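You operate a simulated robot arm through the tools that you are given. There is no shell and no other tool.

Carry out the task below with a simulated two-armed robot. There is one attempt and no reset: what you move stays moved.

## Task
Level the heaped sugar measure and tip it into the mixing bowl.
Fine: cover the bowl; strike it with the stick over the catch tray; stick and measure go back.

The check looks at the end state, three seconds after you hand in, the way a careful person would. Anything else that was tipped, shoved, dropped, spilled or broken makes it a failure. A push-on lid holds only when it is set on centred and level and pressed home; a screw cap is set on level and turned clockwise until tight.

## Robot
Two 7-joint arms with fingered hands on one trunk that stands fixed in place. Base frame: the origin is at the foot of the trunk, x ahead of it, y to its left, z up; the work surface is at about z = 0.8. Readings come in m, rad, newtons and seconds.
The left shoulder is at [0.07, 0.157, 1.164], the right one opposite. With the tool pointing down near the work surface each hand reaches from about 0.3 to 0.9 m from the base axis, measured 20 degrees to its own side. Payload 5 kg a hand.
The tool frame of a hand sits at the grasp point between the pads (the TCP): z along the fingers, y along the line on which they close. The tips reach 0.031 m beyond it. Largest opening 0.156 m; the body of the gripper starts 0.088 m behind the TCP. The gripper is a hand of 4 fingers: y runs from the thumb to the fingers, the wrist lies at [0, 0, -0.249] in the tool frame, and closing takes about 1.5 s.
Orientation is that of the tool frame in the base frame, as a unit quaternion [x, y, z, w]. With the fingers straight down and closing along the base's y, the tool's x points along the base's -x, its y along +y and its z along -z.

## Interface
- The arms move only by the tool nudge_tool. It takes "left_rows", "right_rows" or both (then of equal length, played together; a hand with none holds still); each is one flat list of numbers, 6 for each row, row after row: the shift along the tool's x, y, z in cm, then the turn, a rotation vector about the tool's x, y, z in rad. In form: [dx, dy, dz, rx, ry, rz, dx, dy, dz, rx, ry, rz, ...]. A call has 1 to 20 rows; each row shifts and turns the commanded pose from where the row before left it, along the tool's axes as they then stand. "left_jaw" and "right_jaw" are, for a hand that has rows, the opening, from 0 (shut) to 1 (fully open), set as the call begins (left out, the last holds). Rows are played at 5 a second. More than 0.05 m and 0.15 rad between two rows, or a gripper value outside its range, and nothing of the call is played. A pose out of reach is approached as far as the arm can. The call stops where the force on the tool passes 40 N (or 10 N more than at its start, if that is more) or the arm is blocked; 0.2 s more then pass. Each finger travels about 0.108 m/s and halts on what it meets, pressing with about 31 N; the grip force reading is that of the motor and also rises with nothing between the fingers. The clock runs only during rows and for 0.2 s after the last one: add rows that do not move to give the fingers time. The reply holds the time, the measured pose of the TCP, the force on the tool along the base axes, the opening and the grip force, in the units named above and with some noise, with the torque about the TCP (base axes, N m) and any sound that the robot's microphone picked up.
- Cameras (640 x 400 px; columns grow to the right, rows downward): "scene" is now at [0.131, 0.0245, 1.3856]; the picture's right is [0.31, -0.95, 0.00], its down [-0.63, -0.20, -0.75] and it looks along [0.71, 0.23, -0.66] (base axes); focal length 245 px, centre (320, 200). "left" rides on the left gripper at [-0.072, 0.002, -0.111] in its tool frame; the picture's right is [-0.02, -1.00, 0.00], its down [0.84, -0.02, -0.54] and it looks along [0.54, -0.01, 0.84] (tool axes); focal length 234 px, centre (320, 200). "right" rides on the right gripper at [0.072, 0.002, -0.111] in its tool frame; the picture's right is [-0.02, 1.00, 0.00], its down [-0.84, -0.02, -0.54] and it looks along [-0.54, -0.01, 0.84] (tool axes); focal length 234 px, centre (320, 200). There is no depth. A picture from a camera that has moved, and an enlarged one, comes with that camera's place and axes in the base frame and with its lens.
- snapshot(camera): a new picture of that camera. The clock stands still meanwhile.
- raise_lower(by): slides the trunk up (or, below 0, down) by that many m; the arms and the scene camera ride with it, the base frame stays. It gives what a move gives, with no picture.
- set_fingers(finger1, finger2, finger3, thumb_bend, hand): sets how far each is bent, from 0 (flat) to 1 (curled in); at 0.3 the hand is open as for a grip, at 0.7 the pads meet at the TCP. One left out holds its place. A second passes; each finger stops where it meets its share of the squeeze, and holds until it gets a number again. A gripper value or a shape takes the hand back. It gives what a move gives, with no picture; readings hold the bend of each and the force on the fingers (four entries, about 0 where the hand has none), thumb and palm.
- preshape(shape, hand): the hand has 4 fingers and takes this shape, open, in about a second: jaw (thumb against the fingers, like two jaws); tri (thumb and two fingers); tip (a fingertip pinch); poke (one finger out to press); point (the index stretched); flat (the hand flat); cup (the hand cupped); fist (a fist). The gripper value then closes the fingers along that shape, each until it touches; the sizes above hold for jaw. It gives what a move gives, with no picture.
- head_to(pan, tilt): turns the head with the scene camera to pan (to the left, within 1.501 rad either way) and tilt (down, from -0.506 to 1.204), counted from straight ahead of the robot. It gives what a move gives.
- inspect(camera, box): a new picture of the part [left, top, right, bottom] of that camera's present view, enlarged. The clock stands still meanwhile.
- sign_off(): hands the job in; it is judged then, once.

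Places have to be worked out from the pictures, the camera data and where the tool is seen. Open the grippers and draw the arms clear of the work before you hand the job in, unless the task says otherwise.

The tools are called after "Emit:" by a JSON object that holds its "op" and its "data". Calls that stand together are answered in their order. nudge_tool: Moves the arms, as the interface text tells. Its arguments: {"type":"object","properties":{"left_rows":{"type":"array","items":{"type":"number"}},"left_jaw":{"type":"number"},"right_rows":{"type":"array","items":{"type":"number"}},"right_jaw":{"type":"number"}},"required":[]} The other tools are called the same way: raise_lower (by) slides the trunk up or down; preshape (shape, hand) gives the hand a shape; set_fingers (finger1, finger2, finger3, thumb_bend, hand) moves the fingers one by one; head_to (pan, tilt) turns the head that bears the scene camera; snapshot (camera) takes a picture; inspect (camera, box) takes an enlarged picture of a part of a camera's view; sign_off () hands the job in.

At the start:

```text
clock: 0.0
left_position: [0.6056, 0.4269, 1.1871]
left_tcp_rot: [0.001, 1.0, 0.0, 0.0]
left_contact_force: [-0.4, -0.4, 0.0]
left_torque: [0.0, 0.01, -0.02]
left_gripper_width: 0.1558
left_grip_force: 0.1
left_shape: jaw
left_bend: [0.3, 0.3, 0.3, 0.3]
left_finger forces: [0.1, 0.0, 0.1, 0.0, 0.0, 0.0]
right_position: [0.5918, -0.1765, 1.1604]
right_tcp_rot: [-0.001, 1.0, 0.0, 0.0]
right_contact_force: [-0.6, 0.1, 0.6]
right_torque: [-0.03, 0.0, -0.02]
right_gripper_width: 0.1559
right_grip_force: 0.1
right_shape: jaw
right_bend: [0.3, 0.3, 0.3, 0.3]
right_finger forces: [0.1, 0.1, 0.0, 0.0, 0.0, 0.0]
trunk travel left (down, up): [-0.55, 0.39]
head pan, tilt: [0.316, 0.721]
```

scene: 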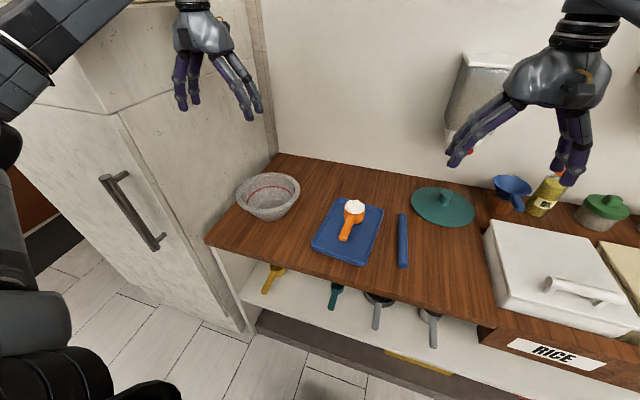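
right: 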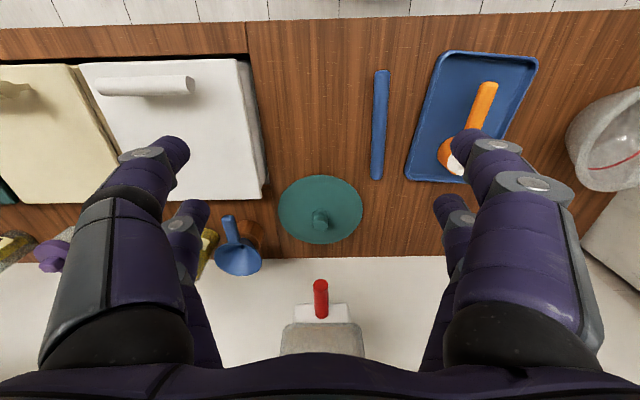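
left: 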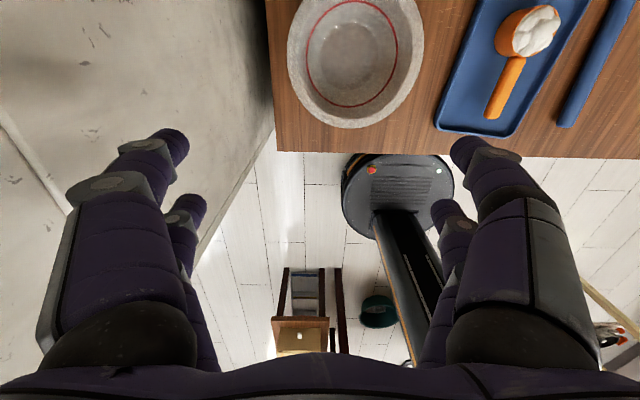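

I start by looking closer at the worktop: the bowl, tray with the measure, the stick and the teal lid.

Emit:
{"op": "inspect", "data": {"camera": "scene", "box": [200, 140, 500, 328]}}

Emit:
{"op": "inspect", "data": {"camera": "right", "box": [240, 20, 640, 270]}}

Emit:
{"op": "inspect", "data": {"camera": "left", "box": [260, 0, 640, 200]}}

```text
2.13 times, centred on (350, 234) of scene
camera zoom: at [0.131, 0.0245, 1.3856], right [0.31, -0.95, 0.0], down [-0.63, -0.2, -0.75], along [0.71, 0.23, -0.66], focal length 521 px, centre (256, 128)
```

zoom: 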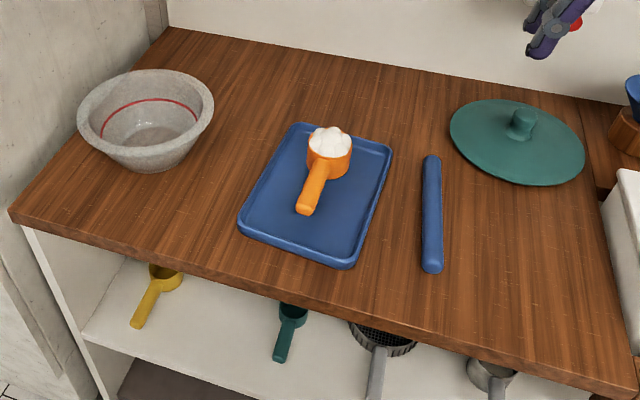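

```text
1.60 times, centred on (440, 145) of right
camera zoom: at [0.5211, -0.1745, 1.2729], right [0.02, 1.0, 0.0], down [0.84, -0.02, 0.54], along [0.54, -0.01, -0.84], focal length 375 px, centre (128, 288)
```

zoom: 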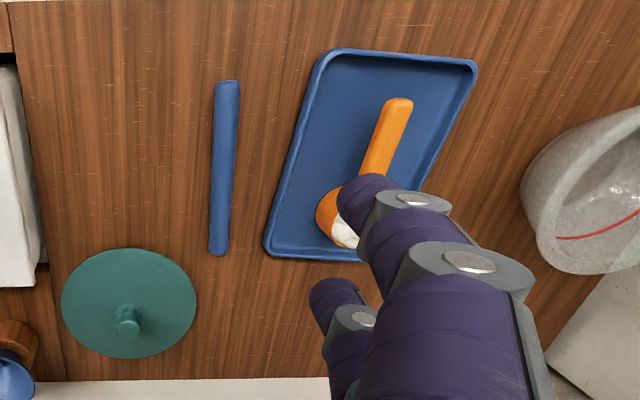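

```text
1.68 times, centred on (450, 100) of left
camera zoom: at [0.6771, 0.4285, 1.2973], right [0.02, -1.0, 0.0], down [-0.84, -0.02, 0.54], along [-0.54, -0.01, -0.84], focal length 394 px, centre (101, 368)
```

zoom: 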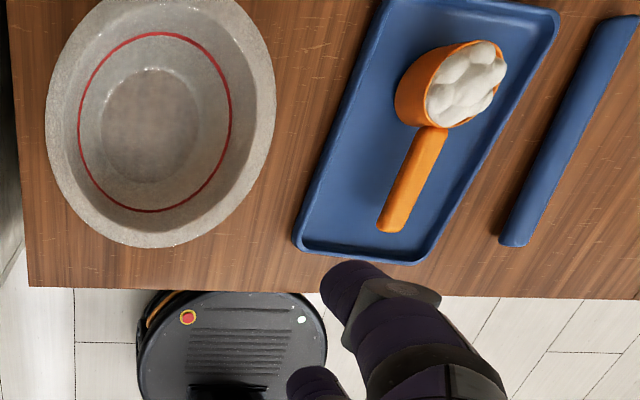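

The objects triangulate well (cup at about [0.704, 0.095], bowl rim centre about [0.675, 0.378], lid about [0.853, -0.186], stick about x 0.56–0.77 at y -0.06). I look closely at the hands to learn how the fingers lie before planning grips.

Emit:
{"op": "inspect", "data": {"camera": "scene", "box": [140, 0, 300, 130]}}

Emit:
{"op": "inspect", "data": {"camera": "scene", "box": [430, 0, 640, 200]}}

Emit:
{"op": "inspect", "data": {"camera": "scene", "box": [300, 180, 420, 270]}}

```text
3.08 times, centred on (220, 65) of scene
camera zoom: at [0.131, 0.0245, 1.3856], right [0.31, -0.95, 0.0], down [-0.63, -0.2, -0.75], along [0.71, 0.23, -0.66], focal length 754 px, centre (628, 615)
```

zoom: 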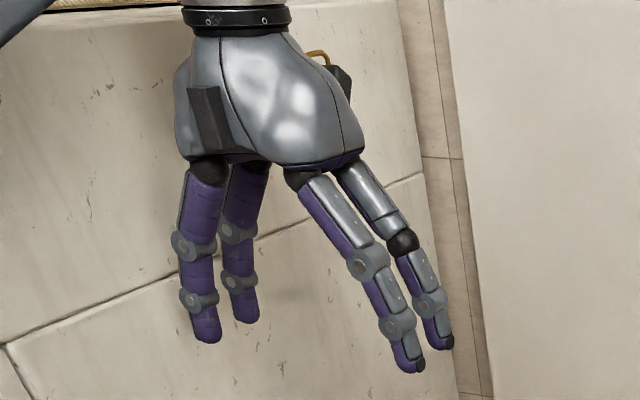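

```text
2.00 times, centred on (535, 100) of scene
camera zoom: at [0.131, 0.0245, 1.3856], right [0.31, -0.95, 0.0], down [-0.63, -0.2, -0.75], along [0.71, 0.23, -0.66], focal length 490 px, centre (-110, 400)
```

zoom: 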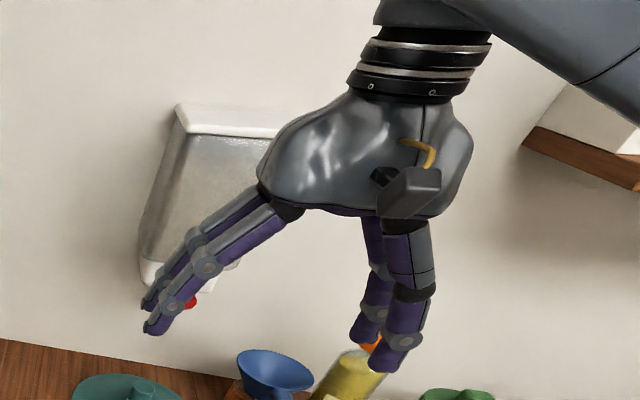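

```text
4.44 times, centred on (360, 225) of scene
camera zoom: at [0.131, 0.0245, 1.3856], right [0.31, -0.95, 0.0], down [-0.63, -0.2, -0.75], along [0.71, 0.23, -0.66], focal length 1089 px, centre (142, 89)
```

zoom: 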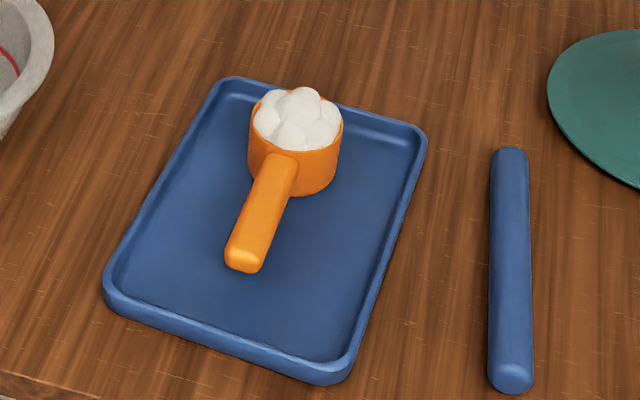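

The hand is a 2-by-2 jaw with fingers either side along tool y. I move the right hand, jaw narrowed, to hover above the near part of the stick (about [0.605, -0.066]) to measure it more exactly.

Emit:
{"op": "nudge_tool", "data": {"right_rows": [-0.22, 1.84, 3.2, 0, 0, -0.011, -0.22, 1.84, 3.2, 0, 0, -0.011, -0.22, 1.84, 3.2, 0, 0, -0.011, -0.22, 1.84, 3.2, 0, 0, -0.011, -0.22, 1.84, 3.2, 0, 0, -0.011, -0.22, 1.84, 3.2, 0, 0, -0.011, 0, 0, 0, 0, 0, 0, 0, 0, 0, 0, 0, 0], "right_jaw": 0.45}}

Emit:
{"op": "snapshot", "data": {"camera": "right"}}

Emit:
{"op": "snapshot", "data": {"camera": "scene"}}

```text
clock: 1.8
left_position: [0.6059, 0.4262, 1.1868]
left_tcp_rot: [0.001, 1.0, 0.001, 0.0]
left_contact_force: [0.1, 0.4, 0.0]
left_torque: [0.0, 0.01, 0.01]
left_gripper_width: 0.156
left_grip_force: 0.2
left_shape: jaw
left_bend: [0.3, 0.3, 0.3, 0.3]
left_finger forces: [0.1, 0.1, 0.0, 0.0, 0.0, 0.0]
right_position: [0.6014, -0.0641, 0.9689]
right_tcp_rot: [-0.032, 0.999, 0.0, -0.001]
right_contact_force: [0.2, 0.0, -0.7]
right_torque: [0.0, 0.05, 0.0]
right_gripper_width: 0.0708
right_grip_force: 0.1
right_shape: jaw
right_bend: [0.73, 0.73, 0.73, 0.7]
right_finger forces: [0.0, 0.0, 0.0, 0.0, 0.1, 0.0]
trunk travel left (down, up): [-0.55, 0.39]
head pan, tilt: [0.316, 0.721]
```

```text
taken
camera right: at [0.5316, -0.0681, 1.0809], right [-0.04, 1.0, 0.0], down [0.84, 0.03, 0.54], along [0.54, 0.02, -0.84], focal length 234 px, centre (320, 200)
```

right: 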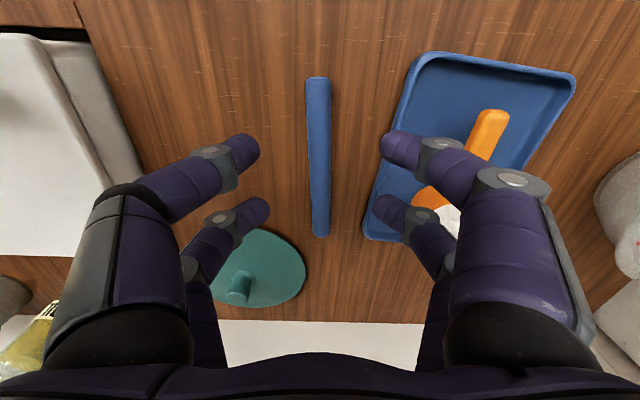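

```text
taken
camera scene: at [0.1311, 0.0246, 1.3856], right [0.31, -0.95, 0.0], down [-0.63, -0.2, -0.75], along [0.71, 0.23, -0.66], focal length 245 px, centre (320, 200)
```

scene: 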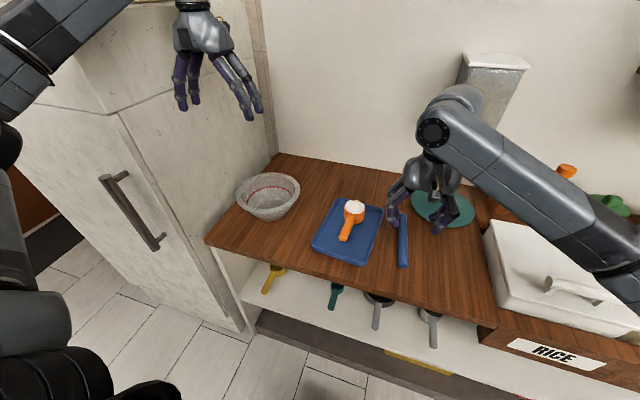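

The stick runs from about [0.555, -0.069] to [0.771, -0.059], width 0.024. I go down over its near end, with a small lateral correction, stopping just above the table.

Emit:
{"op": "nudge_tool", "data": {"right_rows": [0, -0.1, 3.2, 0, 0, 0.005, 0, -0.1, 3.2, 0, 0, 0.005, 0, -0.1, 3.2, 0, 0, 0.005, 0, 0, 2.0, 0, 0, 0, 0, 0, 1.2, 0, 0, 0, 0, 0, 0, 0, 0, 0]}}

Emit:
{"op": "inspect", "data": {"camera": "scene", "box": [340, 140, 500, 290]}}

Emit:
{"op": "snapshot", "data": {"camera": "right"}}

```text
clock: 3.2
left_position: [0.6057, 0.4266, 1.1866]
left_tcp_rot: [0.0, 1.0, 0.0, 0.0]
left_contact_force: [-0.5, 0.1, 0.3]
left_torque: [0.0, 0.0, -0.02]
left_gripper_width: 0.1559
left_grip_force: 0.1
left_shape: jaw
left_bend: [0.3, 0.3, 0.3, 0.3]
left_finger forces: [0.0, 0.1, 0.1, 0.1, 0.0, 0.0]
right_position: [0.5996, -0.0682, 0.8406]
right_tcp_rot: [-0.026, 1.0, 0.0, 0.0]
right_contact_force: [-0.3, 0.0, 0.5]
right_torque: [0.02, 0.0, 0.01]
right_gripper_width: 0.0707
right_grip_force: 0.1
right_shape: jaw
right_bend: [0.73, 0.73, 0.73, 0.7]
right_finger forces: [0.0, 0.1, 0.1, 0.1, 0.0, 0.0]
trunk travel left (down, up): [-0.55, 0.39]
head pan, tilt: [0.316, 0.721]
```

```text
2.67 times, centred on (420, 215) of scene
camera zoom: at [0.131, 0.0245, 1.3856], right [0.31, -0.95, 0.0], down [-0.63, -0.2, -0.75], along [0.71, 0.23, -0.66], focal length 653 px, centre (53, 160)
```

zoom: 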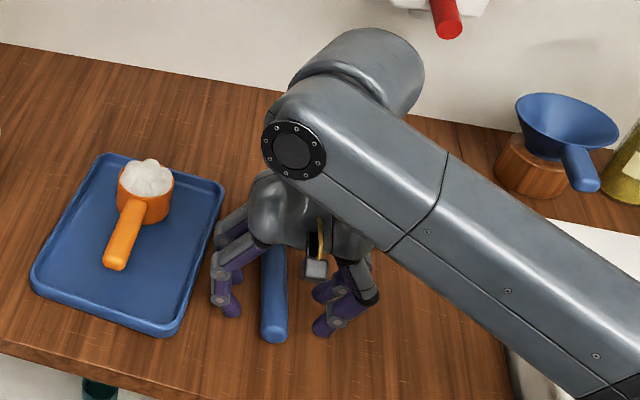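

```text
taken
camera right: at [0.531, -0.0708, 0.9528], right [-0.03, 1.0, 0.0], down [0.84, 0.02, 0.54], along [0.54, 0.01, -0.84], focal length 234 px, centre (320, 200)
```

right: 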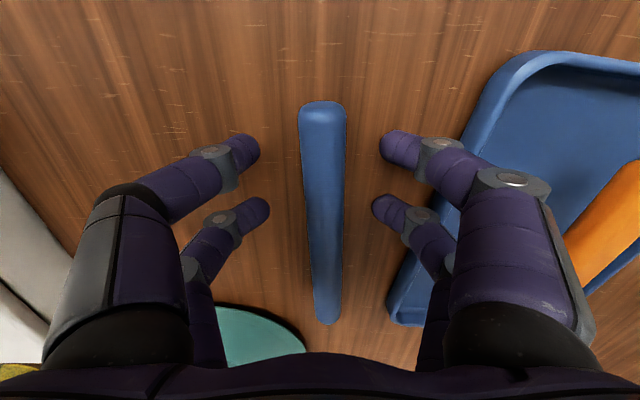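

The fingers straddle the stick. I lower 0.6 cm more and close on it.

Emit:
{"op": "nudge_tool", "data": {"right_rows": [0, 0, 0.6, 0, 0, 0, 0, 0, 0, 0, 0, 0]}}

Emit:
{"op": "nudge_tool", "data": {"right_rows": [0, 0, 0, 0, 0, 0, 0, 0, 0, 0, 0, 0, 0, 0, 0, 0, 0, 0, 0, 0, 0, 0, 0, 0, 0, 0, 0, 0, 0, 0, 0, 0, 0, 0, 0, 0], "right_jaw": 0.0}}

Emit:
{"op": "inspect", "data": {"camera": "scene", "box": [340, 140, 500, 290]}}

Emit:
{"op": "snapshot", "data": {"camera": "right"}}

```text
clock: 3.8
left_position: [0.6056, 0.4271, 1.1867]
left_tcp_rot: [0.0, 1.0, 0.0, 0.0]
left_contact_force: [0.7, 0.8, -0.5]
left_torque: [0.0, 0.02, 0.01]
left_gripper_width: 0.156
left_grip_force: 0.1
left_shape: jaw
left_bend: [0.3, 0.3, 0.3, 0.3]
left_finger forces: [0.0, 0.0, 0.0, 0.1, 0.0, 0.0]
right_position: [0.6004, -0.069, 0.8339]
right_tcp_rot: [-0.025, 1.0, 0.0, 0.0]
right_contact_force: [-0.1, -0.8, 0.2]
right_torque: [0.01, 0.02, 0.02]
right_gripper_width: 0.0711
right_grip_force: 0.1
right_shape: jaw
right_bend: [0.73, 0.73, 0.73, 0.7]
right_finger forces: [0.1, 0.0, 0.0, 0.0, 0.1, 0.0]
trunk travel left (down, up): [-0.55, 0.39]
head pan, tilt: [0.316, 0.721]
```

```text
clock: 5.2
left_position: [0.6059, 0.4265, 1.1861]
left_tcp_rot: [0.0, 1.0, 0.0, 0.0]
left_contact_force: [0.9, -0.4, -0.2]
left_torque: [-0.03, 0.0, 0.02]
left_gripper_width: 0.156
left_grip_force: 0.2
left_shape: jaw
left_bend: [0.3, 0.3, 0.3, 0.3]
left_finger forces: [0.0, 0.0, 0.0, 0.0, 0.0, 0.0]
right_position: [0.6018, -0.0692, 0.8358]
right_tcp_rot: [-0.026, 1.0, 0.0, 0.0]
right_contact_force: [-0.2, -0.4, 0.3]
right_torque: [0.0, 0.01, 0.0]
right_gripper_width: 0.0259
right_grip_force: 31.4
right_shape: jaw
right_bend: [0.73, 0.73, 0.73, 0.7]
right_finger forces: [27.8, 27.8, 27.5, 0.0, 28.3, 0.0]
trunk travel left (down, up): [-0.55, 0.39]
head pan, tilt: [0.316, 0.721]
```

```text
2.67 times, centred on (420, 215) of scene
camera zoom: at [0.1311, 0.0245, 1.3856], right [0.31, -0.95, 0.0], down [-0.63, -0.2, -0.75], along [0.71, 0.23, -0.66], focal length 653 px, centre (53, 160)
```

zoom: 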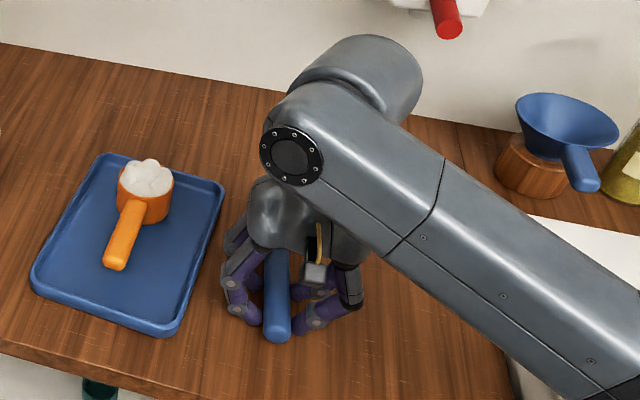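

```text
taken
camera right: at [0.5313, -0.0713, 0.9471], right [-0.03, 1.0, 0.0], down [0.84, 0.02, 0.54], along [0.54, 0.01, -0.84], focal length 234 px, centre (320, 200)
```

right: 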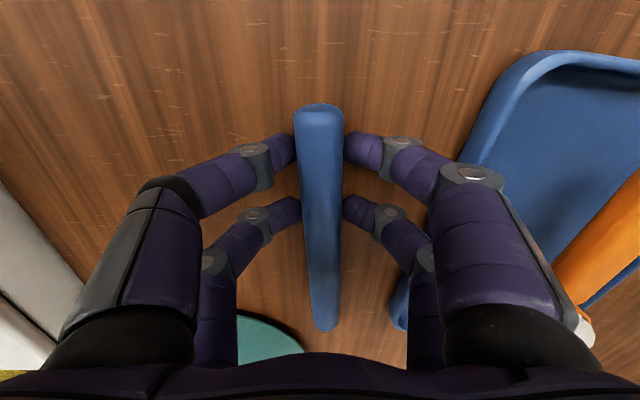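

The stick is gripped (width 0.026, 28 N on each pad); its centre lies about 0.023 below the TCP. I lift it straight up 15 cm and check that it stays level.

Emit:
{"op": "nudge_tool", "data": {"right_rows": [0, 0, -1, 0, 0, 0, 0, 0, -2, 0, 0, 0, 0, 0, -3, 0, 0, 0, 0, 0, -3, 0, 0, 0, 0, 0, -3, 0, 0, 0, 0, 0, -3, 0, 0, 0, 0, 0, 0, 0, 0, 0]}}

Emit:
{"op": "snapshot", "data": {"camera": "scene"}}

Emit:
{"op": "snapshot", "data": {"camera": "right"}}

```text
clock: 6.8
left_position: [0.6065, 0.4261, 1.1867]
left_tcp_rot: [-0.001, 1.0, 0.0, 0.0]
left_contact_force: [0.1, -1.0, 0.0]
left_torque: [-0.01, 0.02, -0.01]
left_gripper_width: 0.1558
left_grip_force: 0.1
left_shape: jaw
left_bend: [0.3, 0.3, 0.3, 0.3]
left_finger forces: [0.1, 0.0, 0.0, 0.1, 0.1, 0.0]
right_position: [0.6023, -0.0684, 0.9844]
right_tcp_rot: [-0.025, 1.0, 0.0, -0.001]
right_contact_force: [1.2, -0.2, -0.9]
right_torque: [-0.01, 0.0, 0.0]
right_gripper_width: 0.0261
right_grip_force: 31.3
right_shape: jaw
right_bend: [0.73, 0.73, 0.73, 0.7]
right_finger forces: [27.8, 27.9, 27.6, 0.0, 28.3, 0.1]
trunk travel left (down, up): [-0.55, 0.39]
head pan, tilt: [0.316, 0.721]
```

```text
taken
camera scene: at [0.1315, 0.0245, 1.3855], right [0.31, -0.95, 0.0], down [-0.63, -0.2, -0.75], along [0.71, 0.23, -0.66], focal length 245 px, centre (320, 200)
```

scene: 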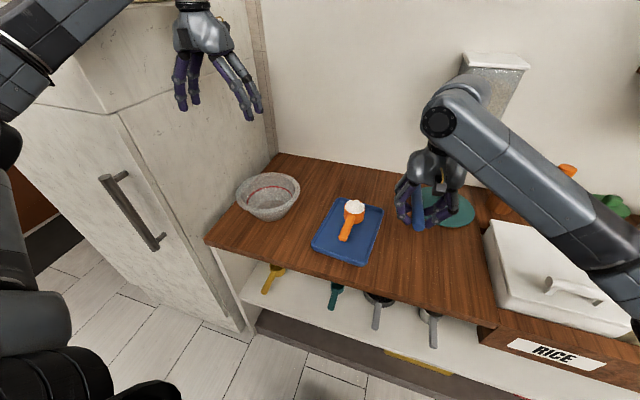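

```text
taken
camera right: at [0.5318, -0.0712, 1.0974], right [-0.03, 1.0, 0.0], down [0.84, 0.02, 0.54], along [0.54, 0.01, -0.84], focal length 234 px, centre (320, 200)
```

right: 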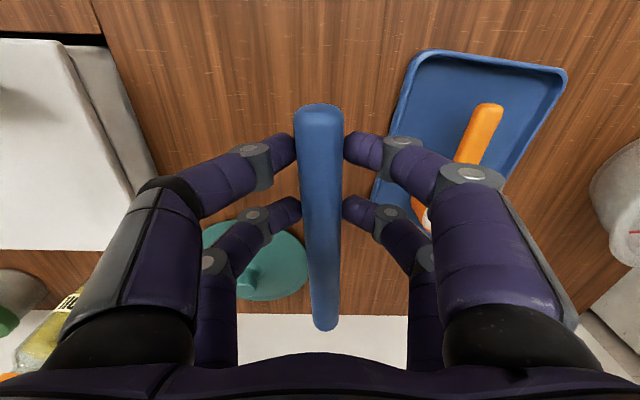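

The stick stayed level in the grip. I shift the right hand a bit to the right and then turn it 90° anticlockwise so the stick points to the left (+y).

Emit:
{"op": "nudge_tool", "data": {"right_rows": [-1, -3.3, 0, 0, 0, 0, -1, -3.3, 0, 0, 0, 0, -1, -3.3, 0, 0, 0, 0, 0, 0, 0, 0, 0, -0.138, 0, 0, 0, 0, 0, -0.138, 0, 0, 0, 0, 0, -0.138, 0, 0, 0, 0, 0, -0.138, 0, 0, 0, 0, 0, -0.138, 0, 0, 0, 0, 0, -0.138, 0, 0, 0, 0, 0, -0.138, 0, 0, 0, 0, 0, -0.138, 0, 0, 0, 0, 0, -0.138, 0, 0, 0, 0, 0, -0.138, 0, 0, 0, 0, 0, -0.138, 0, 0, 0, 0, 0, 0]}}

Emit:
{"op": "snapshot", "data": {"camera": "scene"}}

```text
clock: 10.0
left_position: [0.6063, 0.4265, 1.1872]
left_tcp_rot: [0.0, 1.0, 0.0, 0.0]
left_contact_force: [0.5, 0.2, -0.7]
left_torque: [-0.03, 0.0, 0.01]
left_gripper_width: 0.1562
left_grip_force: 0.0
left_shape: jaw
left_bend: [0.3, 0.3, 0.3, 0.3]
left_finger forces: [0.1, 0.1, 0.1, 0.0, 0.0, 0.1]
right_position: [0.6375, -0.1653, 0.9843]
right_tcp_rot: [-0.707, 0.707, -0.001, 0.0]
right_contact_force: [-0.2, -0.1, 0.6]
right_torque: [0.0, 0.02, 0.01]
right_gripper_width: 0.0259
right_grip_force: 30.4
right_shape: jaw
right_bend: [0.73, 0.73, 0.73, 0.7]
right_finger forces: [27.9, 28.2, 27.7, 0.1, 28.3, 0.0]
trunk travel left (down, up): [-0.55, 0.39]
head pan, tilt: [0.316, 0.721]
```

```text
taken
camera scene: at [0.1311, 0.0245, 1.3856], right [0.31, -0.95, 0.0], down [-0.63, -0.2, -0.75], along [0.71, 0.23, -0.66], focal length 245 px, centre (320, 200)
```

scene: 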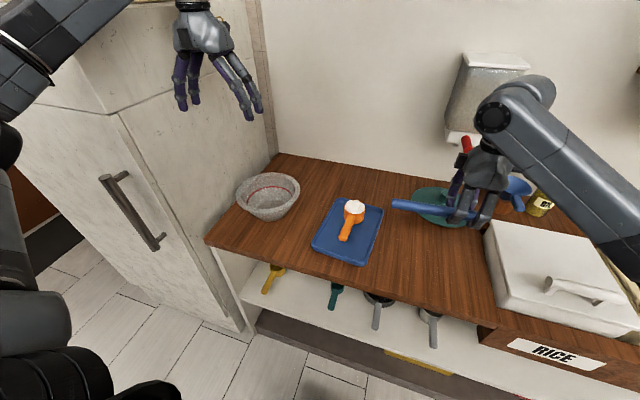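

The right arm takes that pose well. Before gripping the measure I rehearse, with the empty left hand high over the table, the yaw and roll that I intend to use to tip it.

Emit:
{"op": "nudge_tool", "data": {"left_rows": [-1.08, -3.4, 2.74, 0, 0, 0, -1.08, -3.4, 2.74, 0, 0, 0, -1.08, -3.4, 2.74, 0, 0, 0, -1.08, -3.4, 2.74, 0, 0, 0, -1.08, -3.4, 2.74, 0, 0, 0, 0, 0, 0, 0, 0, -0.14, 0, 0, 0, 0, 0, -0.14, 0, 0, 0, 0, 0, -0.14, 0, 0, 0, 0, 0, -0.14, 0, 0, 0, 0, 0, -0.14, 0, 0, 0, 0, 0, -0.14, 0, 0, 0, 0, 0, -0.14, 0, 0, 0, 0, 0, -0.14, 0, 0, 0, 0, 0, -0.14, 0, 0, 0, 0, 0, -0.14, 0, 0, 0, 0, 0, -0.14]}}

Emit:
{"op": "snapshot", "data": {"camera": "scene"}}

```text
clock: 13.4
left_position: [0.659, 0.2563, 1.0505]
left_tcp_rot: [-0.697, 0.717, 0.0, 0.0]
left_contact_force: [1.3, 0.4, -0.1]
left_torque: [-0.01, 0.01, -0.01]
left_gripper_width: 0.156
left_grip_force: 0.1
left_shape: jaw
left_bend: [0.3, 0.3, 0.3, 0.3]
left_finger forces: [0.0, 0.0, 0.0, 0.0, 0.0, 0.0]
right_position: [0.6362, -0.1651, 0.9848]
right_tcp_rot: [-0.707, 0.708, 0.0, 0.0]
right_contact_force: [0.4, -0.3, -1.0]
right_torque: [-0.03, -0.02, 0.0]
right_gripper_width: 0.0261
right_grip_force: 31.5
right_shape: jaw
right_bend: [0.73, 0.73, 0.73, 0.7]
right_finger forces: [27.9, 28.1, 27.7, 0.1, 28.3, 0.0]
trunk travel left (down, up): [-0.55, 0.39]
head pan, tilt: [0.316, 0.721]
```

```text
taken
camera scene: at [0.1311, 0.0244, 1.3856], right [0.31, -0.95, 0.0], down [-0.63, -0.2, -0.75], along [0.71, 0.23, -0.66], focal length 245 px, centre (320, 200)
```

scene: 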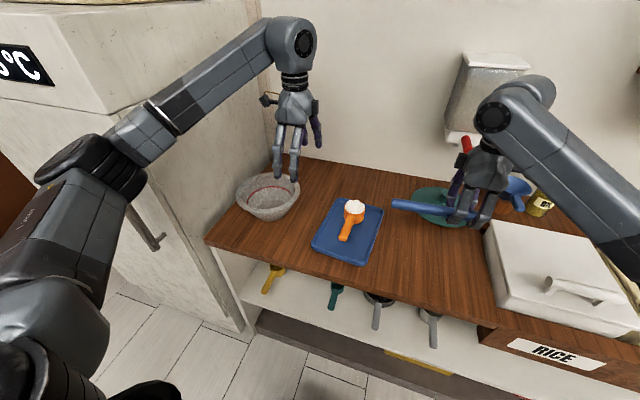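

The yaw works. Now the roll: turn about the tool x axis in steps, checking where the arm can follow.

Emit:
{"op": "nudge_tool", "data": {"left_rows": [0, 0, 0, 0.14, 0, 0, 0, 0, 0, 0.14, 0, 0, 0, 0, 0, 0.14, 0, 0, 0, 0, 0, 0.14, 0, 0, 0, 0, 0, 0.14, 0, 0, 0, 0, 0, 0.14, 0, 0, 0, 0, 0, 0.14, 0, 0, 0, 0, 0, 0.14, 0, 0, 0, 0, 0, 0.14, 0, 0, 0, 0, 0, 0.14, 0, 0, 0, 0, 0, 0, 0, 0]}}

Emit:
{"op": "snapshot", "data": {"camera": "scene"}}

```text
clock: 15.8
left_position: [0.6594, 0.2572, 1.0495]
left_tcp_rot: [-0.548, 0.565, -0.442, 0.429]
left_contact_force: [-0.1, -0.6, 0.1]
left_torque: [0.01, 0.01, 0.01]
left_gripper_width: 0.1557
left_grip_force: 0.0
left_shape: jaw
left_bend: [0.3, 0.3, 0.3, 0.3]
left_finger forces: [0.0, 0.1, 0.1, 0.1, 0.1, 0.1]
left hand out of reach, approached as far as the arm can: row 10
right_position: [0.6366, -0.1666, 0.984]
right_tcp_rot: [-0.707, 0.708, 0.0, 0.001]
right_contact_force: [0.3, 0.3, 0.0]
right_torque: [-0.04, -0.03, 0.0]
right_gripper_width: 0.0259
right_grip_force: 31.1
right_shape: jaw
right_bend: [0.73, 0.73, 0.73, 0.7]
right_finger forces: [27.9, 28.1, 27.8, 0.0, 28.3, 0.0]
trunk travel left (down, up): [-0.55, 0.39]
head pan, tilt: [0.316, 0.721]
```

```text
taken
camera scene: at [0.131, 0.0244, 1.3856], right [0.31, -0.95, 0.0], down [-0.63, -0.2, -0.75], along [0.71, 0.23, -0.66], focal length 245 px, centre (320, 200)
```

scene: 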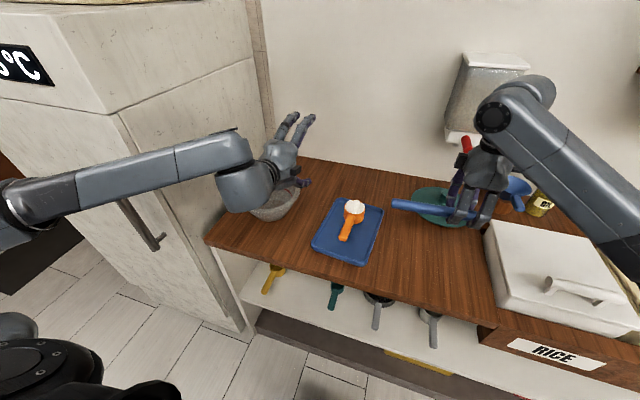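

At yaw 90° the roll stops at about 76°, with the forearm coming in from the left. I try a yaw of about 45° instead (hand pointing forward-right, in line with the forearm), and then continue the roll, still in free air.

Emit:
{"op": "nudge_tool", "data": {"left_rows": [0, 0, 0, 0, 0.127, 0.0314, 0, 0, 0, 0, 0.127, 0.0314, 0, 0, 0, 0, 0.127, 0.0314, 0, 0, 0, 0, 0.127, 0.0314, 0, 0, 0, 0, 0.127, 0.0314, 0, 0, 0, 0, 0.127, 0.0314, 0, 0, 0, 0.14, 0, 0, 0, 0, 0, 0.14, 0, 0, 0, 0, 0, 0.14, 0, 0, 0, 0, 0, 0.14, 0, 0]}}

Emit:
{"op": "snapshot", "data": {"camera": "scene"}}

```text
clock: 18.0
left_position: [0.6288, 0.229, 1.053]
left_tcp_rot: [0.338, -0.591, 0.635, -0.365]
left_contact_force: [-0.3, -0.1, 0.3]
left_torque: [-0.06, 0.01, 0.02]
left_gripper_width: 0.1561
left_grip_force: 0.0
left_shape: jaw
left_bend: [0.3, 0.3, 0.3, 0.3]
left_finger forces: [0.0, 0.0, 0.0, 0.1, 0.0, 0.0]
left hand out of reach, approached as far as the arm can: row 4, 5, 6, 7, 8
right_position: [0.6376, -0.1646, 0.9841]
right_tcp_rot: [-0.707, 0.707, 0.001, -0.001]
right_contact_force: [1.3, -0.8, -0.5]
right_torque: [-0.02, 0.03, 0.01]
right_gripper_width: 0.0259
right_grip_force: 31.1
right_shape: jaw
right_bend: [0.73, 0.73, 0.73, 0.7]
right_finger forces: [27.9, 28.0, 27.7, 0.1, 28.4, 0.0]
trunk travel left (down, up): [-0.55, 0.39]
head pan, tilt: [0.316, 0.721]
```

```text
taken
camera scene: at [0.1321, 0.0247, 1.3855], right [0.31, -0.95, 0.0], down [-0.63, -0.2, -0.75], along [0.71, 0.23, -0.66], focal length 245 px, centre (320, 200)
```

scene: 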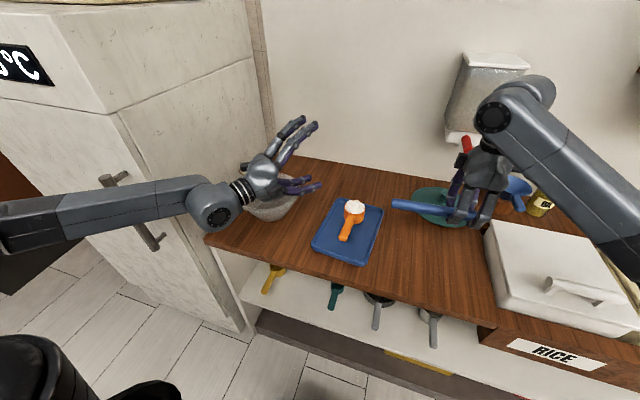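

Going through, the last rows were within reach again (tool z is now slightly above horizontal). I hold still a moment and then carry the roll further to find its limit.

Emit:
{"op": "nudge_tool", "data": {"left_rows": [0, 0, 0, 0, 0, 0, 0, 0, 0, 0, 0, 0]}}

Emit:
{"op": "nudge_tool", "data": {"left_rows": [0, 0, 0, 0.14, 0, 0, 0, 0, 0, 0.14, 0, 0, 0, 0, 0, 0.14, 0, 0, 0, 0, 0, 0.14, 0, 0, 0, 0, 0, 0, 0, 0]}}

Emit:
{"op": "snapshot", "data": {"camera": "scene"}}

```text
clock: 18.6
left_position: [0.6278, 0.2289, 1.0535]
left_tcp_rot: [0.338, -0.591, 0.634, -0.367]
left_contact_force: [0.0, 0.7, 0.0]
left_torque: [-0.02, 0.01, 0.02]
left_gripper_width: 0.1561
left_grip_force: 0.0
left_shape: jaw
left_bend: [0.3, 0.3, 0.3, 0.3]
left_finger forces: [0.0, 0.1, 0.0, 0.0, 0.0, 0.0]
right_position: [0.6366, -0.1665, 0.9845]
right_tcp_rot: [-0.707, 0.708, 0.0, 0.0]
right_contact_force: [-0.3, 0.5, -0.4]
right_torque: [0.01, 0.03, 0.0]
right_gripper_width: 0.0259
right_grip_force: 30.9
right_shape: jaw
right_bend: [0.73, 0.73, 0.73, 0.7]
right_finger forces: [27.8, 28.2, 27.7, 0.0, 28.3, 0.1]
trunk travel left (down, up): [-0.55, 0.39]
head pan, tilt: [0.316, 0.721]
```

```text
clock: 19.8
left_position: [0.6262, 0.2298, 1.053]
left_tcp_rot: [0.223, -0.392, 0.773, -0.446]
left_contact_force: [0.6, -0.5, -0.2]
left_torque: [0.0, 0.04, 0.03]
left_gripper_width: 0.1557
left_grip_force: 0.0
left_shape: jaw
left_bend: [0.3, 0.3, 0.3, 0.3]
left_finger forces: [0.0, 0.1, 0.0, 0.1, 0.0, 0.0]
right_position: [0.637, -0.1659, 0.9839]
right_tcp_rot: [0.707, -0.707, 0.001, 0.0]
right_contact_force: [0.4, -0.2, -0.5]
right_torque: [-0.01, -0.02, -0.01]
right_gripper_width: 0.0259
right_grip_force: 30.8
right_shape: jaw
right_bend: [0.73, 0.73, 0.73, 0.7]
right_finger forces: [27.8, 28.1, 27.6, 0.1, 28.4, 0.0]
trunk travel left (down, up): [-0.55, 0.39]
head pan, tilt: [0.316, 0.721]
```

```text
taken
camera scene: at [0.1301, 0.0244, 1.3857], right [0.31, -0.95, 0.0], down [-0.63, -0.2, -0.75], along [0.71, 0.23, -0.66], focal length 245 px, centre (320, 200)
```

scene: 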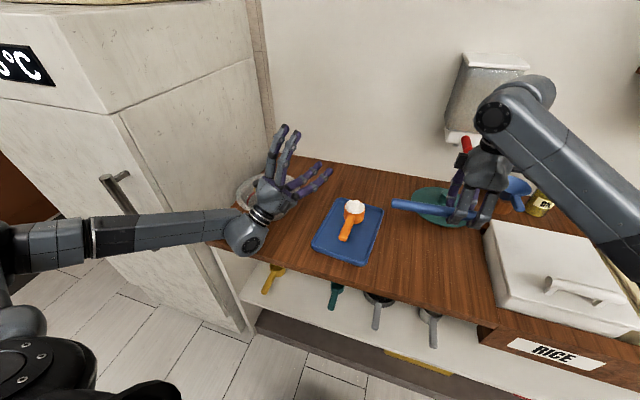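

The roll reaches a tip of 126° at a yaw of 60° – enough to empty the measure. I roll back upright the same way and watch that every row stays within reach.

Emit:
{"op": "nudge_tool", "data": {"left_rows": [0, 0, 0, -0.147, 0, 0, 0, 0, 0, -0.147, 0, 0, 0, 0, 0, -0.147, 0, 0, 0, 0, 0, -0.147, 0, 0, 0, 0, 0, -0.147, 0, 0, 0, 0, 0, -0.147, 0, 0, 0, 0, 0, -0.147, 0, 0, 0, 0, 0, -0.147, 0, 0, 0, 0, 0, -0.147, 0, 0, 0, 0, 0, -0.147, 0, 0, 0, 0, 0, -0.147, 0, 0, 0, 0, 0, -0.147, 0, 0, 0, 0, 0, -0.147, 0, 0, 0, 0, 0, -0.147, 0, 0, 0, 0, 0, -0.147, 0, 0, 0, 0, 0, 0, 0, 0]}}

Emit:
{"op": "snapshot", "data": {"camera": "scene"}}

```text
clock: 23.2
left_position: [0.6135, 0.251, 1.0253]
left_tcp_rot: [-0.444, 0.788, -0.377, 0.201]
left_contact_force: [0.0, 0.1, 0.2]
left_torque: [0.02, -0.01, -0.01]
left_gripper_width: 0.1559
left_grip_force: 0.0
left_shape: jaw
left_bend: [0.3, 0.3, 0.3, 0.3]
left_finger forces: [0.0, 0.1, 0.0, 0.1, 0.0, 0.0]
left hand out of reach, approached as far as the arm can: row 9, 10, 11, 12, 13, 14, 15
right_position: [0.6368, -0.1662, 0.9837]
right_tcp_rot: [-0.707, 0.707, 0.0, 0.0]
right_contact_force: [0.7, 0.9, 0.3]
right_torque: [-0.04, -0.01, -0.01]
right_gripper_width: 0.0258
right_grip_force: 30.8
right_shape: jaw
right_bend: [0.73, 0.73, 0.73, 0.7]
right_finger forces: [27.8, 28.0, 27.8, 0.1, 28.2, 0.0]
trunk travel left (down, up): [-0.55, 0.39]
head pan, tilt: [0.316, 0.721]
```

```text
taken
camera scene: at [0.1313, 0.0245, 1.3856], right [0.31, -0.95, 0.0], down [-0.63, -0.2, -0.75], along [0.71, 0.23, -0.66], focal length 245 px, centre (320, 200)
```

scene: 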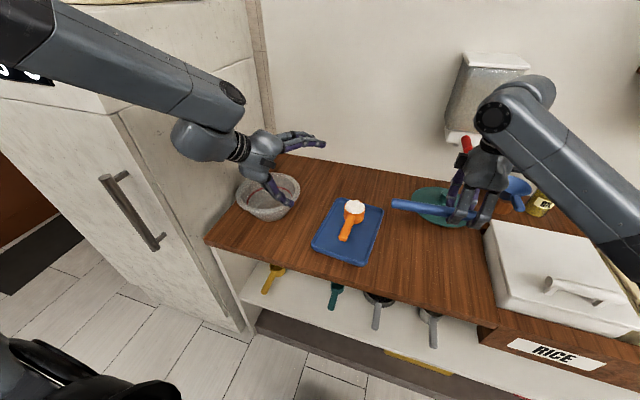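

The way back hit a limit at about 50° of tilt in this yaw. I turn the yaw back toward 90° first and then continue to roll upright.

Emit:
{"op": "nudge_tool", "data": {"left_rows": [0, 0, 0, 0, -0.095, -0.078, 0, 0, 0, 0, -0.095, -0.078, 0, 0, 0, 0, -0.095, -0.078, 0, 0, 0, 0, -0.095, -0.078, 0, 0, 0, 0, 0, 0]}}

Emit:
{"op": "nudge_tool", "data": {"left_rows": [0, 0, 0, -0.14, 0, 0, 0, 0, 0, -0.14, 0, 0, 0, 0, 0, -0.14, 0, 0, 0, 0, 0, 0, 0, 0]}}

Emit:
{"op": "snapshot", "data": {"camera": "scene"}}

```text
clock: 24.4
left_position: [0.6205, 0.2576, 1.0269]
left_tcp_rot: [-0.578, 0.661, -0.365, 0.31]
left_contact_force: [0.4, -0.3, 1.0]
left_torque: [0.01, 0.04, 0.01]
left_gripper_width: 0.1559
left_grip_force: 0.1
left_shape: jaw
left_bend: [0.3, 0.3, 0.3, 0.3]
left_finger forces: [0.0, 0.0, 0.1, 0.0, 0.1, 0.0]
left hand out of reach, approached as far as the arm can: row 1, 2
right_position: [0.6352, -0.1672, 0.9832]
right_tcp_rot: [-0.706, 0.708, 0.001, 0.0]
right_contact_force: [-0.2, -0.5, -0.3]
right_torque: [-0.01, -0.01, 0.0]
right_gripper_width: 0.0262
right_grip_force: 30.6
right_shape: jaw
right_bend: [0.73, 0.73, 0.73, 0.7]
right_finger forces: [27.9, 28.1, 27.8, 0.0, 28.2, 0.0]
trunk travel left (down, up): [-0.55, 0.39]
head pan, tilt: [0.316, 0.721]
```

```text
clock: 25.4
left_position: [0.619, 0.2585, 1.025]
left_tcp_rot: [-0.629, 0.724, -0.218, 0.182]
left_contact_force: [-0.5, -0.3, 0.0]
left_torque: [0.01, 0.01, 0.02]
left_gripper_width: 0.1563
left_grip_force: 0.1
left_shape: jaw
left_bend: [0.3, 0.3, 0.3, 0.3]
left_finger forces: [0.0, 0.0, 0.0, 0.0, 0.0, 0.0]
right_position: [0.6372, -0.1655, 0.9858]
right_tcp_rot: [-0.707, 0.708, 0.001, 0.0]
right_contact_force: [-0.4, -0.1, 0.0]
right_torque: [-0.02, -0.02, -0.01]
right_gripper_width: 0.0258
right_grip_force: 31.0
right_shape: jaw
right_bend: [0.73, 0.73, 0.73, 0.7]
right_finger forces: [28.0, 28.1, 27.8, 0.1, 28.3, 0.1]
trunk travel left (down, up): [-0.55, 0.39]
head pan, tilt: [0.316, 0.721]
```

```text
taken
camera scene: at [0.1304, 0.0244, 1.3857], right [0.31, -0.95, 0.0], down [-0.63, -0.2, -0.75], along [0.71, 0.23, -0.66], focal length 245 px, centre (320, 200)
```

scene: 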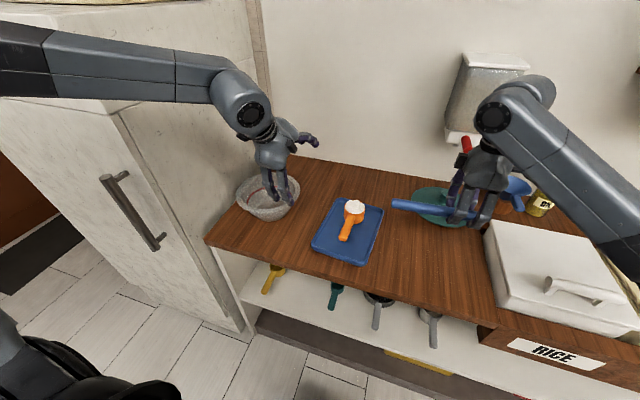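

The hand is now at yaw 82°, tilt 33°, free of limits. I rehearse the roll again from here at this slightly nearer position to see how far it goes without any limit.

Emit:
{"op": "nudge_tool", "data": {"left_rows": [0, 0, 0, 0.14, 0, 0, 0, 0, 0, 0.14, 0, 0, 0, 0, 0, 0.14, 0, 0, 0, 0, 0, 0.14, 0, 0, 0, 0, 0, 0.14, 0, 0, 0, 0, 0, 0.14, 0, 0, 0, 0, 0, 0.14, 0, 0, 0, 0, 0, 0.14, 0, 0, 0, 0, 0, 0, 0, 0]}}

Emit:
{"op": "snapshot", "data": {"camera": "scene"}}

```text
clock: 27.4
left_position: [0.6205, 0.2582, 1.026]
left_tcp_rot: [-0.529, 0.604, -0.454, 0.387]
left_contact_force: [-0.5, -1.1, 0.3]
left_torque: [0.04, 0.01, 0.03]
left_gripper_width: 0.156
left_grip_force: 0.0
left_shape: jaw
left_bend: [0.3, 0.3, 0.3, 0.3]
left_finger forces: [0.0, 0.0, 0.0, 0.0, 0.0, 0.0]
left hand out of reach, approached as far as the arm can: row 6, 7, 8
right_position: [0.6369, -0.1661, 0.9853]
right_tcp_rot: [-0.706, 0.708, 0.0, 0.0]
right_contact_force: [1.0, -1.0, -1.0]
right_torque: [-0.04, -0.01, 0.01]
right_gripper_width: 0.0262
right_grip_force: 31.0
right_shape: jaw
right_bend: [0.73, 0.73, 0.73, 0.7]
right_finger forces: [27.9, 28.2, 27.8, 0.0, 28.2, 0.0]
trunk travel left (down, up): [-0.55, 0.39]
head pan, tilt: [0.316, 0.721]
```

```text
taken
camera scene: at [0.131, 0.0246, 1.3856], right [0.31, -0.95, 0.0], down [-0.63, -0.2, -0.75], along [0.71, 0.23, -0.66], focal length 245 px, centre (320, 200)
```

scene: 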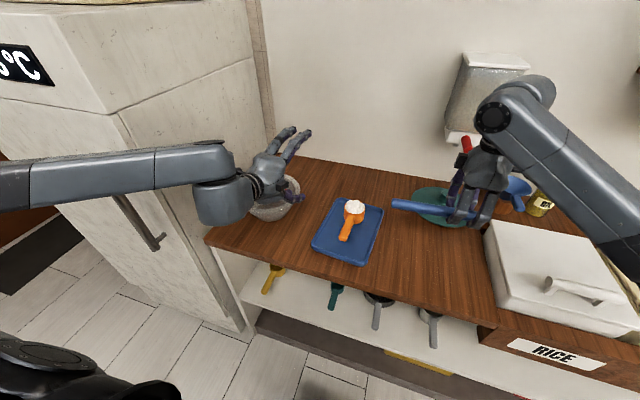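

At this yaw the limit is again about 73°. I return upright, set the yaw to 45° first, and then try the roll from there.

Emit:
{"op": "nudge_tool", "data": {"left_rows": [0, 0, 0, -0.128, 0, 0, 0, 0, 0, -0.128, 0, 0, 0, 0, 0, -0.128, 0, 0, 0, 0, 0, -0.128, 0, 0, 0, 0, 0, -0.128, 0, 0, 0, 0, 0, -0.128, 0, 0, 0, 0, 0, -0.128, 0, 0, 0, 0, 0, -0.128, 0, 0, 0, 0, 0, -0.128, 0, 0, 0, 0, 0, -0.128, 0, 0, 0, 0, 0, 0, 0, 0.129, 0, 0, 0, 0, 0, 0.129, 0, 0, 0, 0, 0, 0.129, 0, 0, 0, 0, 0, 0.129, 0, 0, 0, 0, 0, 0.129, 0, 0, 0, 0, 0, 0]}}

Emit:
{"op": "nudge_tool", "data": {"left_rows": [0, 0, 0, 0.14, 0, 0, 0, 0, 0, 0.14, 0, 0, 0, 0, 0, 0.14, 0, 0, 0, 0, 0, 0.14, 0, 0, 0, 0, 0, 0.14, 0, 0, 0, 0, 0, 0.14, 0, 0, 0, 0, 0, 0.14, 0, 0, 0, 0, 0, 0.14, 0, 0, 0, 0, 0, 0.14, 0, 0, 0, 0, 0, 0.14, 0, 0, 0, 0, 0, 0.14, 0, 0, 0, 0, 0, 0.14, 0, 0]}}

Emit:
{"op": "snapshot", "data": {"camera": "scene"}}

```text
clock: 30.8
left_position: [0.6208, 0.259, 1.0258]
left_tcp_rot: [-0.382, 0.924, -0.005, -0.004]
left_contact_force: [0.1, -0.3, 0.4]
left_torque: [0.02, 0.02, -0.03]
left_gripper_width: 0.156
left_grip_force: 0.0
left_shape: jaw
left_bend: [0.3, 0.3, 0.3, 0.3]
left_finger forces: [0.0, 0.1, 0.0, 0.0, 0.0, 0.0]
right_position: [0.6365, -0.1659, 0.984]
right_tcp_rot: [-0.706, 0.708, 0.0, 0.0]
right_contact_force: [-1.1, 0.2, -0.3]
right_torque: [-0.02, -0.01, 0.0]
right_gripper_width: 0.0257
right_grip_force: 30.9
right_shape: jaw
right_bend: [0.73, 0.73, 0.73, 0.7]
right_finger forces: [27.9, 28.0, 27.8, 0.0, 28.1, 0.0]
trunk travel left (down, up): [-0.55, 0.39]
head pan, tilt: [0.316, 0.721]
```

```text
clock: 33.4
left_position: [0.623, 0.258, 1.0251]
left_tcp_rot: [0.258, -0.612, 0.692, -0.282]
left_contact_force: [0.6, 0.0, -0.1]
left_torque: [0.03, 0.0, -0.03]
left_gripper_width: 0.1559
left_grip_force: 0.0
left_shape: jaw
left_bend: [0.3, 0.3, 0.3, 0.3]
left_finger forces: [0.1, 0.1, 0.1, 0.1, 0.1, 0.1]
right_position: [0.6374, -0.1649, 0.9828]
right_tcp_rot: [-0.706, 0.708, 0.0, -0.001]
right_contact_force: [0.1, -0.5, -0.4]
right_torque: [-0.06, 0.03, 0.01]
right_gripper_width: 0.0259
right_grip_force: 31.0
right_shape: jaw
right_bend: [0.73, 0.73, 0.73, 0.7]
right_finger forces: [28.0, 28.0, 27.8, 0.1, 28.2, 0.0]
trunk travel left (down, up): [-0.55, 0.39]
head pan, tilt: [0.316, 0.721]
```

```text
taken
camera scene: at [0.1318, 0.0248, 1.3855], right [0.31, -0.95, 0.0], down [-0.63, -0.2, -0.75], along [0.71, 0.23, -0.66], focal length 245 px, centre (320, 200)
```

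scene: 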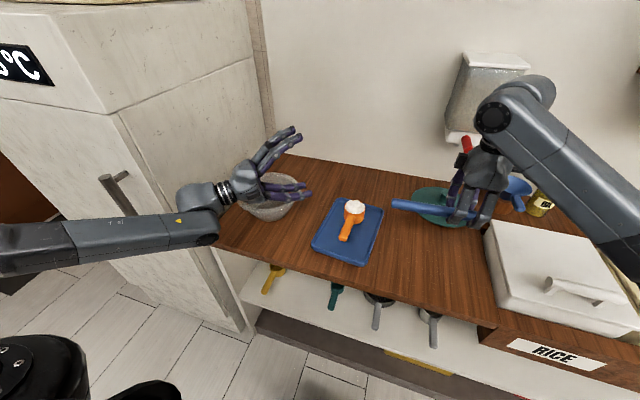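

Yaw 45° passes the whole way to 96° with no limit. I extend the roll to about 140°.

Emit:
{"op": "nudge_tool", "data": {"left_rows": [0, 0, 0, 0.14, 0, 0, 0, 0, 0, 0.14, 0, 0, 0, 0, 0, 0.14, 0, 0, 0, 0, 0, 0.14, 0, 0, 0, 0, 0, 0.14, 0, 0, 0, 0, 0, 0, 0, 0]}}

Emit:
{"op": "snapshot", "data": {"camera": "scene"}}

```text
clock: 34.8
left_position: [0.6195, 0.2554, 1.0261]
left_tcp_rot: [0.145, -0.338, 0.859, -0.355]
left_contact_force: [-1.1, -0.7, -0.6]
left_torque: [-0.04, -0.02, 0.02]
left_gripper_width: 0.156
left_grip_force: 0.0
left_shape: jaw
left_bend: [0.3, 0.3, 0.3, 0.3]
left_finger forces: [0.0, 0.0, 0.0, 0.1, 0.0, 0.1]
left hand out of reach, approached as far as the arm can: row 2
right_position: [0.6375, -0.1648, 0.9843]
right_tcp_rot: [0.707, -0.707, 0.0, 0.0]
right_contact_force: [0.7, 0.4, -0.3]
right_torque: [-0.03, -0.01, 0.03]
right_gripper_width: 0.0258
right_grip_force: 30.6
right_shape: jaw
right_bend: [0.73, 0.73, 0.73, 0.7]
right_finger forces: [28.0, 28.0, 27.8, 0.1, 28.1, 0.1]
trunk travel left (down, up): [-0.55, 0.39]
head pan, tilt: [0.316, 0.721]
```

```text
taken
camera scene: at [0.131, 0.024, 1.3857], right [0.31, -0.95, 0.0], down [-0.63, -0.2, -0.75], along [0.71, 0.23, -0.66], focal length 245 px, centre (320, 200)
```

scene: 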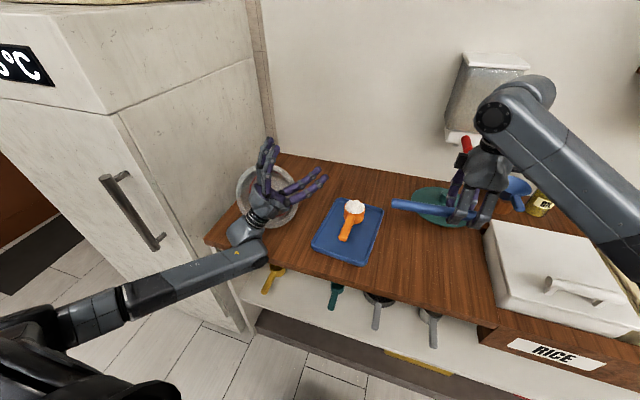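

It reaches 137° with practically no drift. I roll back upright along the same path and check the return is also free.

Emit:
{"op": "nudge_tool", "data": {"left_rows": [0, 0, 0, -0.14, 0, 0, 0, 0, 0, -0.14, 0, 0, 0, 0, 0, -0.14, 0, 0, 0, 0, 0, -0.14, 0, 0, 0, 0, 0, -0.14, 0, 0, 0, 0, 0, -0.14, 0, 0, 0, 0, 0, -0.14, 0, 0, 0, 0, 0, -0.14, 0, 0, 0, 0, 0, -0.14, 0, 0, 0, 0, 0, -0.14, 0, 0, 0, 0, 0, -0.14, 0, 0, 0, 0, 0, -0.14, 0, 0, 0, 0, 0, -0.14, 0, 0, 0, 0, 0, -0.14, 0, 0, 0, 0, 0, -0.14, 0, 0, 0, 0, 0, -0.14, 0, 0, 0, 0, 0, -0.14, 0, 0, 0, 0, 0, 0, 0, 0]}}

Emit:
{"op": "snapshot", "data": {"camera": "scene"}}

```text
clock: 38.6
left_position: [0.62, 0.2548, 1.0268]
left_tcp_rot: [-0.383, 0.924, -0.005, -0.005]
left_contact_force: [-0.4, 0.4, 0.0]
left_torque: [-0.04, -0.03, 0.0]
left_gripper_width: 0.156
left_grip_force: 0.0
left_shape: jaw
left_bend: [0.3, 0.3, 0.3, 0.3]
left_finger forces: [0.1, 0.1, 0.1, 0.1, 0.0, 0.2]
right_position: [0.6353, -0.1643, 0.9855]
right_tcp_rot: [-0.706, 0.708, -0.001, -0.001]
right_contact_force: [-0.4, 0.6, -1.1]
right_torque: [-0.07, 0.01, -0.01]
right_gripper_width: 0.026
right_grip_force: 30.8
right_shape: jaw
right_bend: [0.73, 0.73, 0.73, 0.7]
right_finger forces: [28.0, 28.0, 27.8, 0.0, 28.2, 0.0]
trunk travel left (down, up): [-0.55, 0.39]
head pan, tilt: [0.316, 0.721]
```

```text
taken
camera scene: at [0.1303, 0.0257, 1.3856], right [0.31, -0.95, 0.0], down [-0.63, -0.21, -0.75], along [0.71, 0.23, -0.66], focal length 245 px, centre (320, 200)
```

scene: 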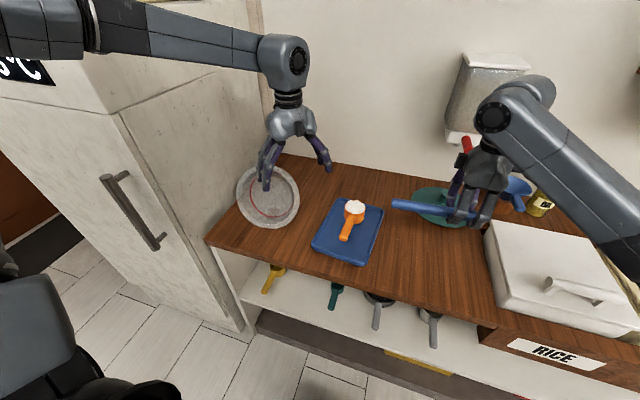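

The bowl looks different in the last picture; I zoom in on it to see whether the arm's wrist touched it.

Emit:
{"op": "inspect", "data": {"camera": "scene", "box": [190, 130, 350, 260]}}

Emit:
{"op": "snapshot", "data": {"camera": "left"}}

```text
3.08 times, centred on (270, 195) of scene
camera zoom: at [0.1303, 0.0257, 1.3856], right [0.31, -0.95, 0.0], down [-0.63, -0.21, -0.75], along [0.71, 0.23, -0.66], focal length 754 px, centre (474, 215)
```

zoom: 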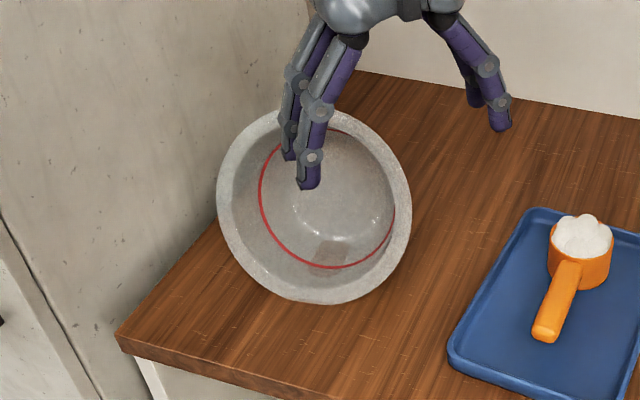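

```text
taken
camera left: at [0.6699, 0.3096, 1.1364], right [0.72, -0.69, 0.01], down [-0.58, -0.6, 0.55], along [-0.38, -0.41, -0.83], focal length 234 px, centre (320, 200)
```

left: 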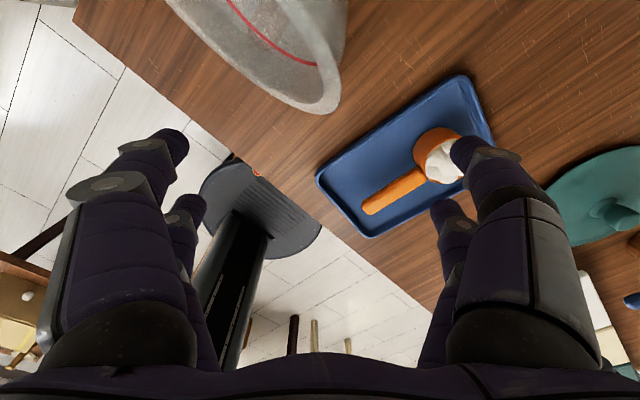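

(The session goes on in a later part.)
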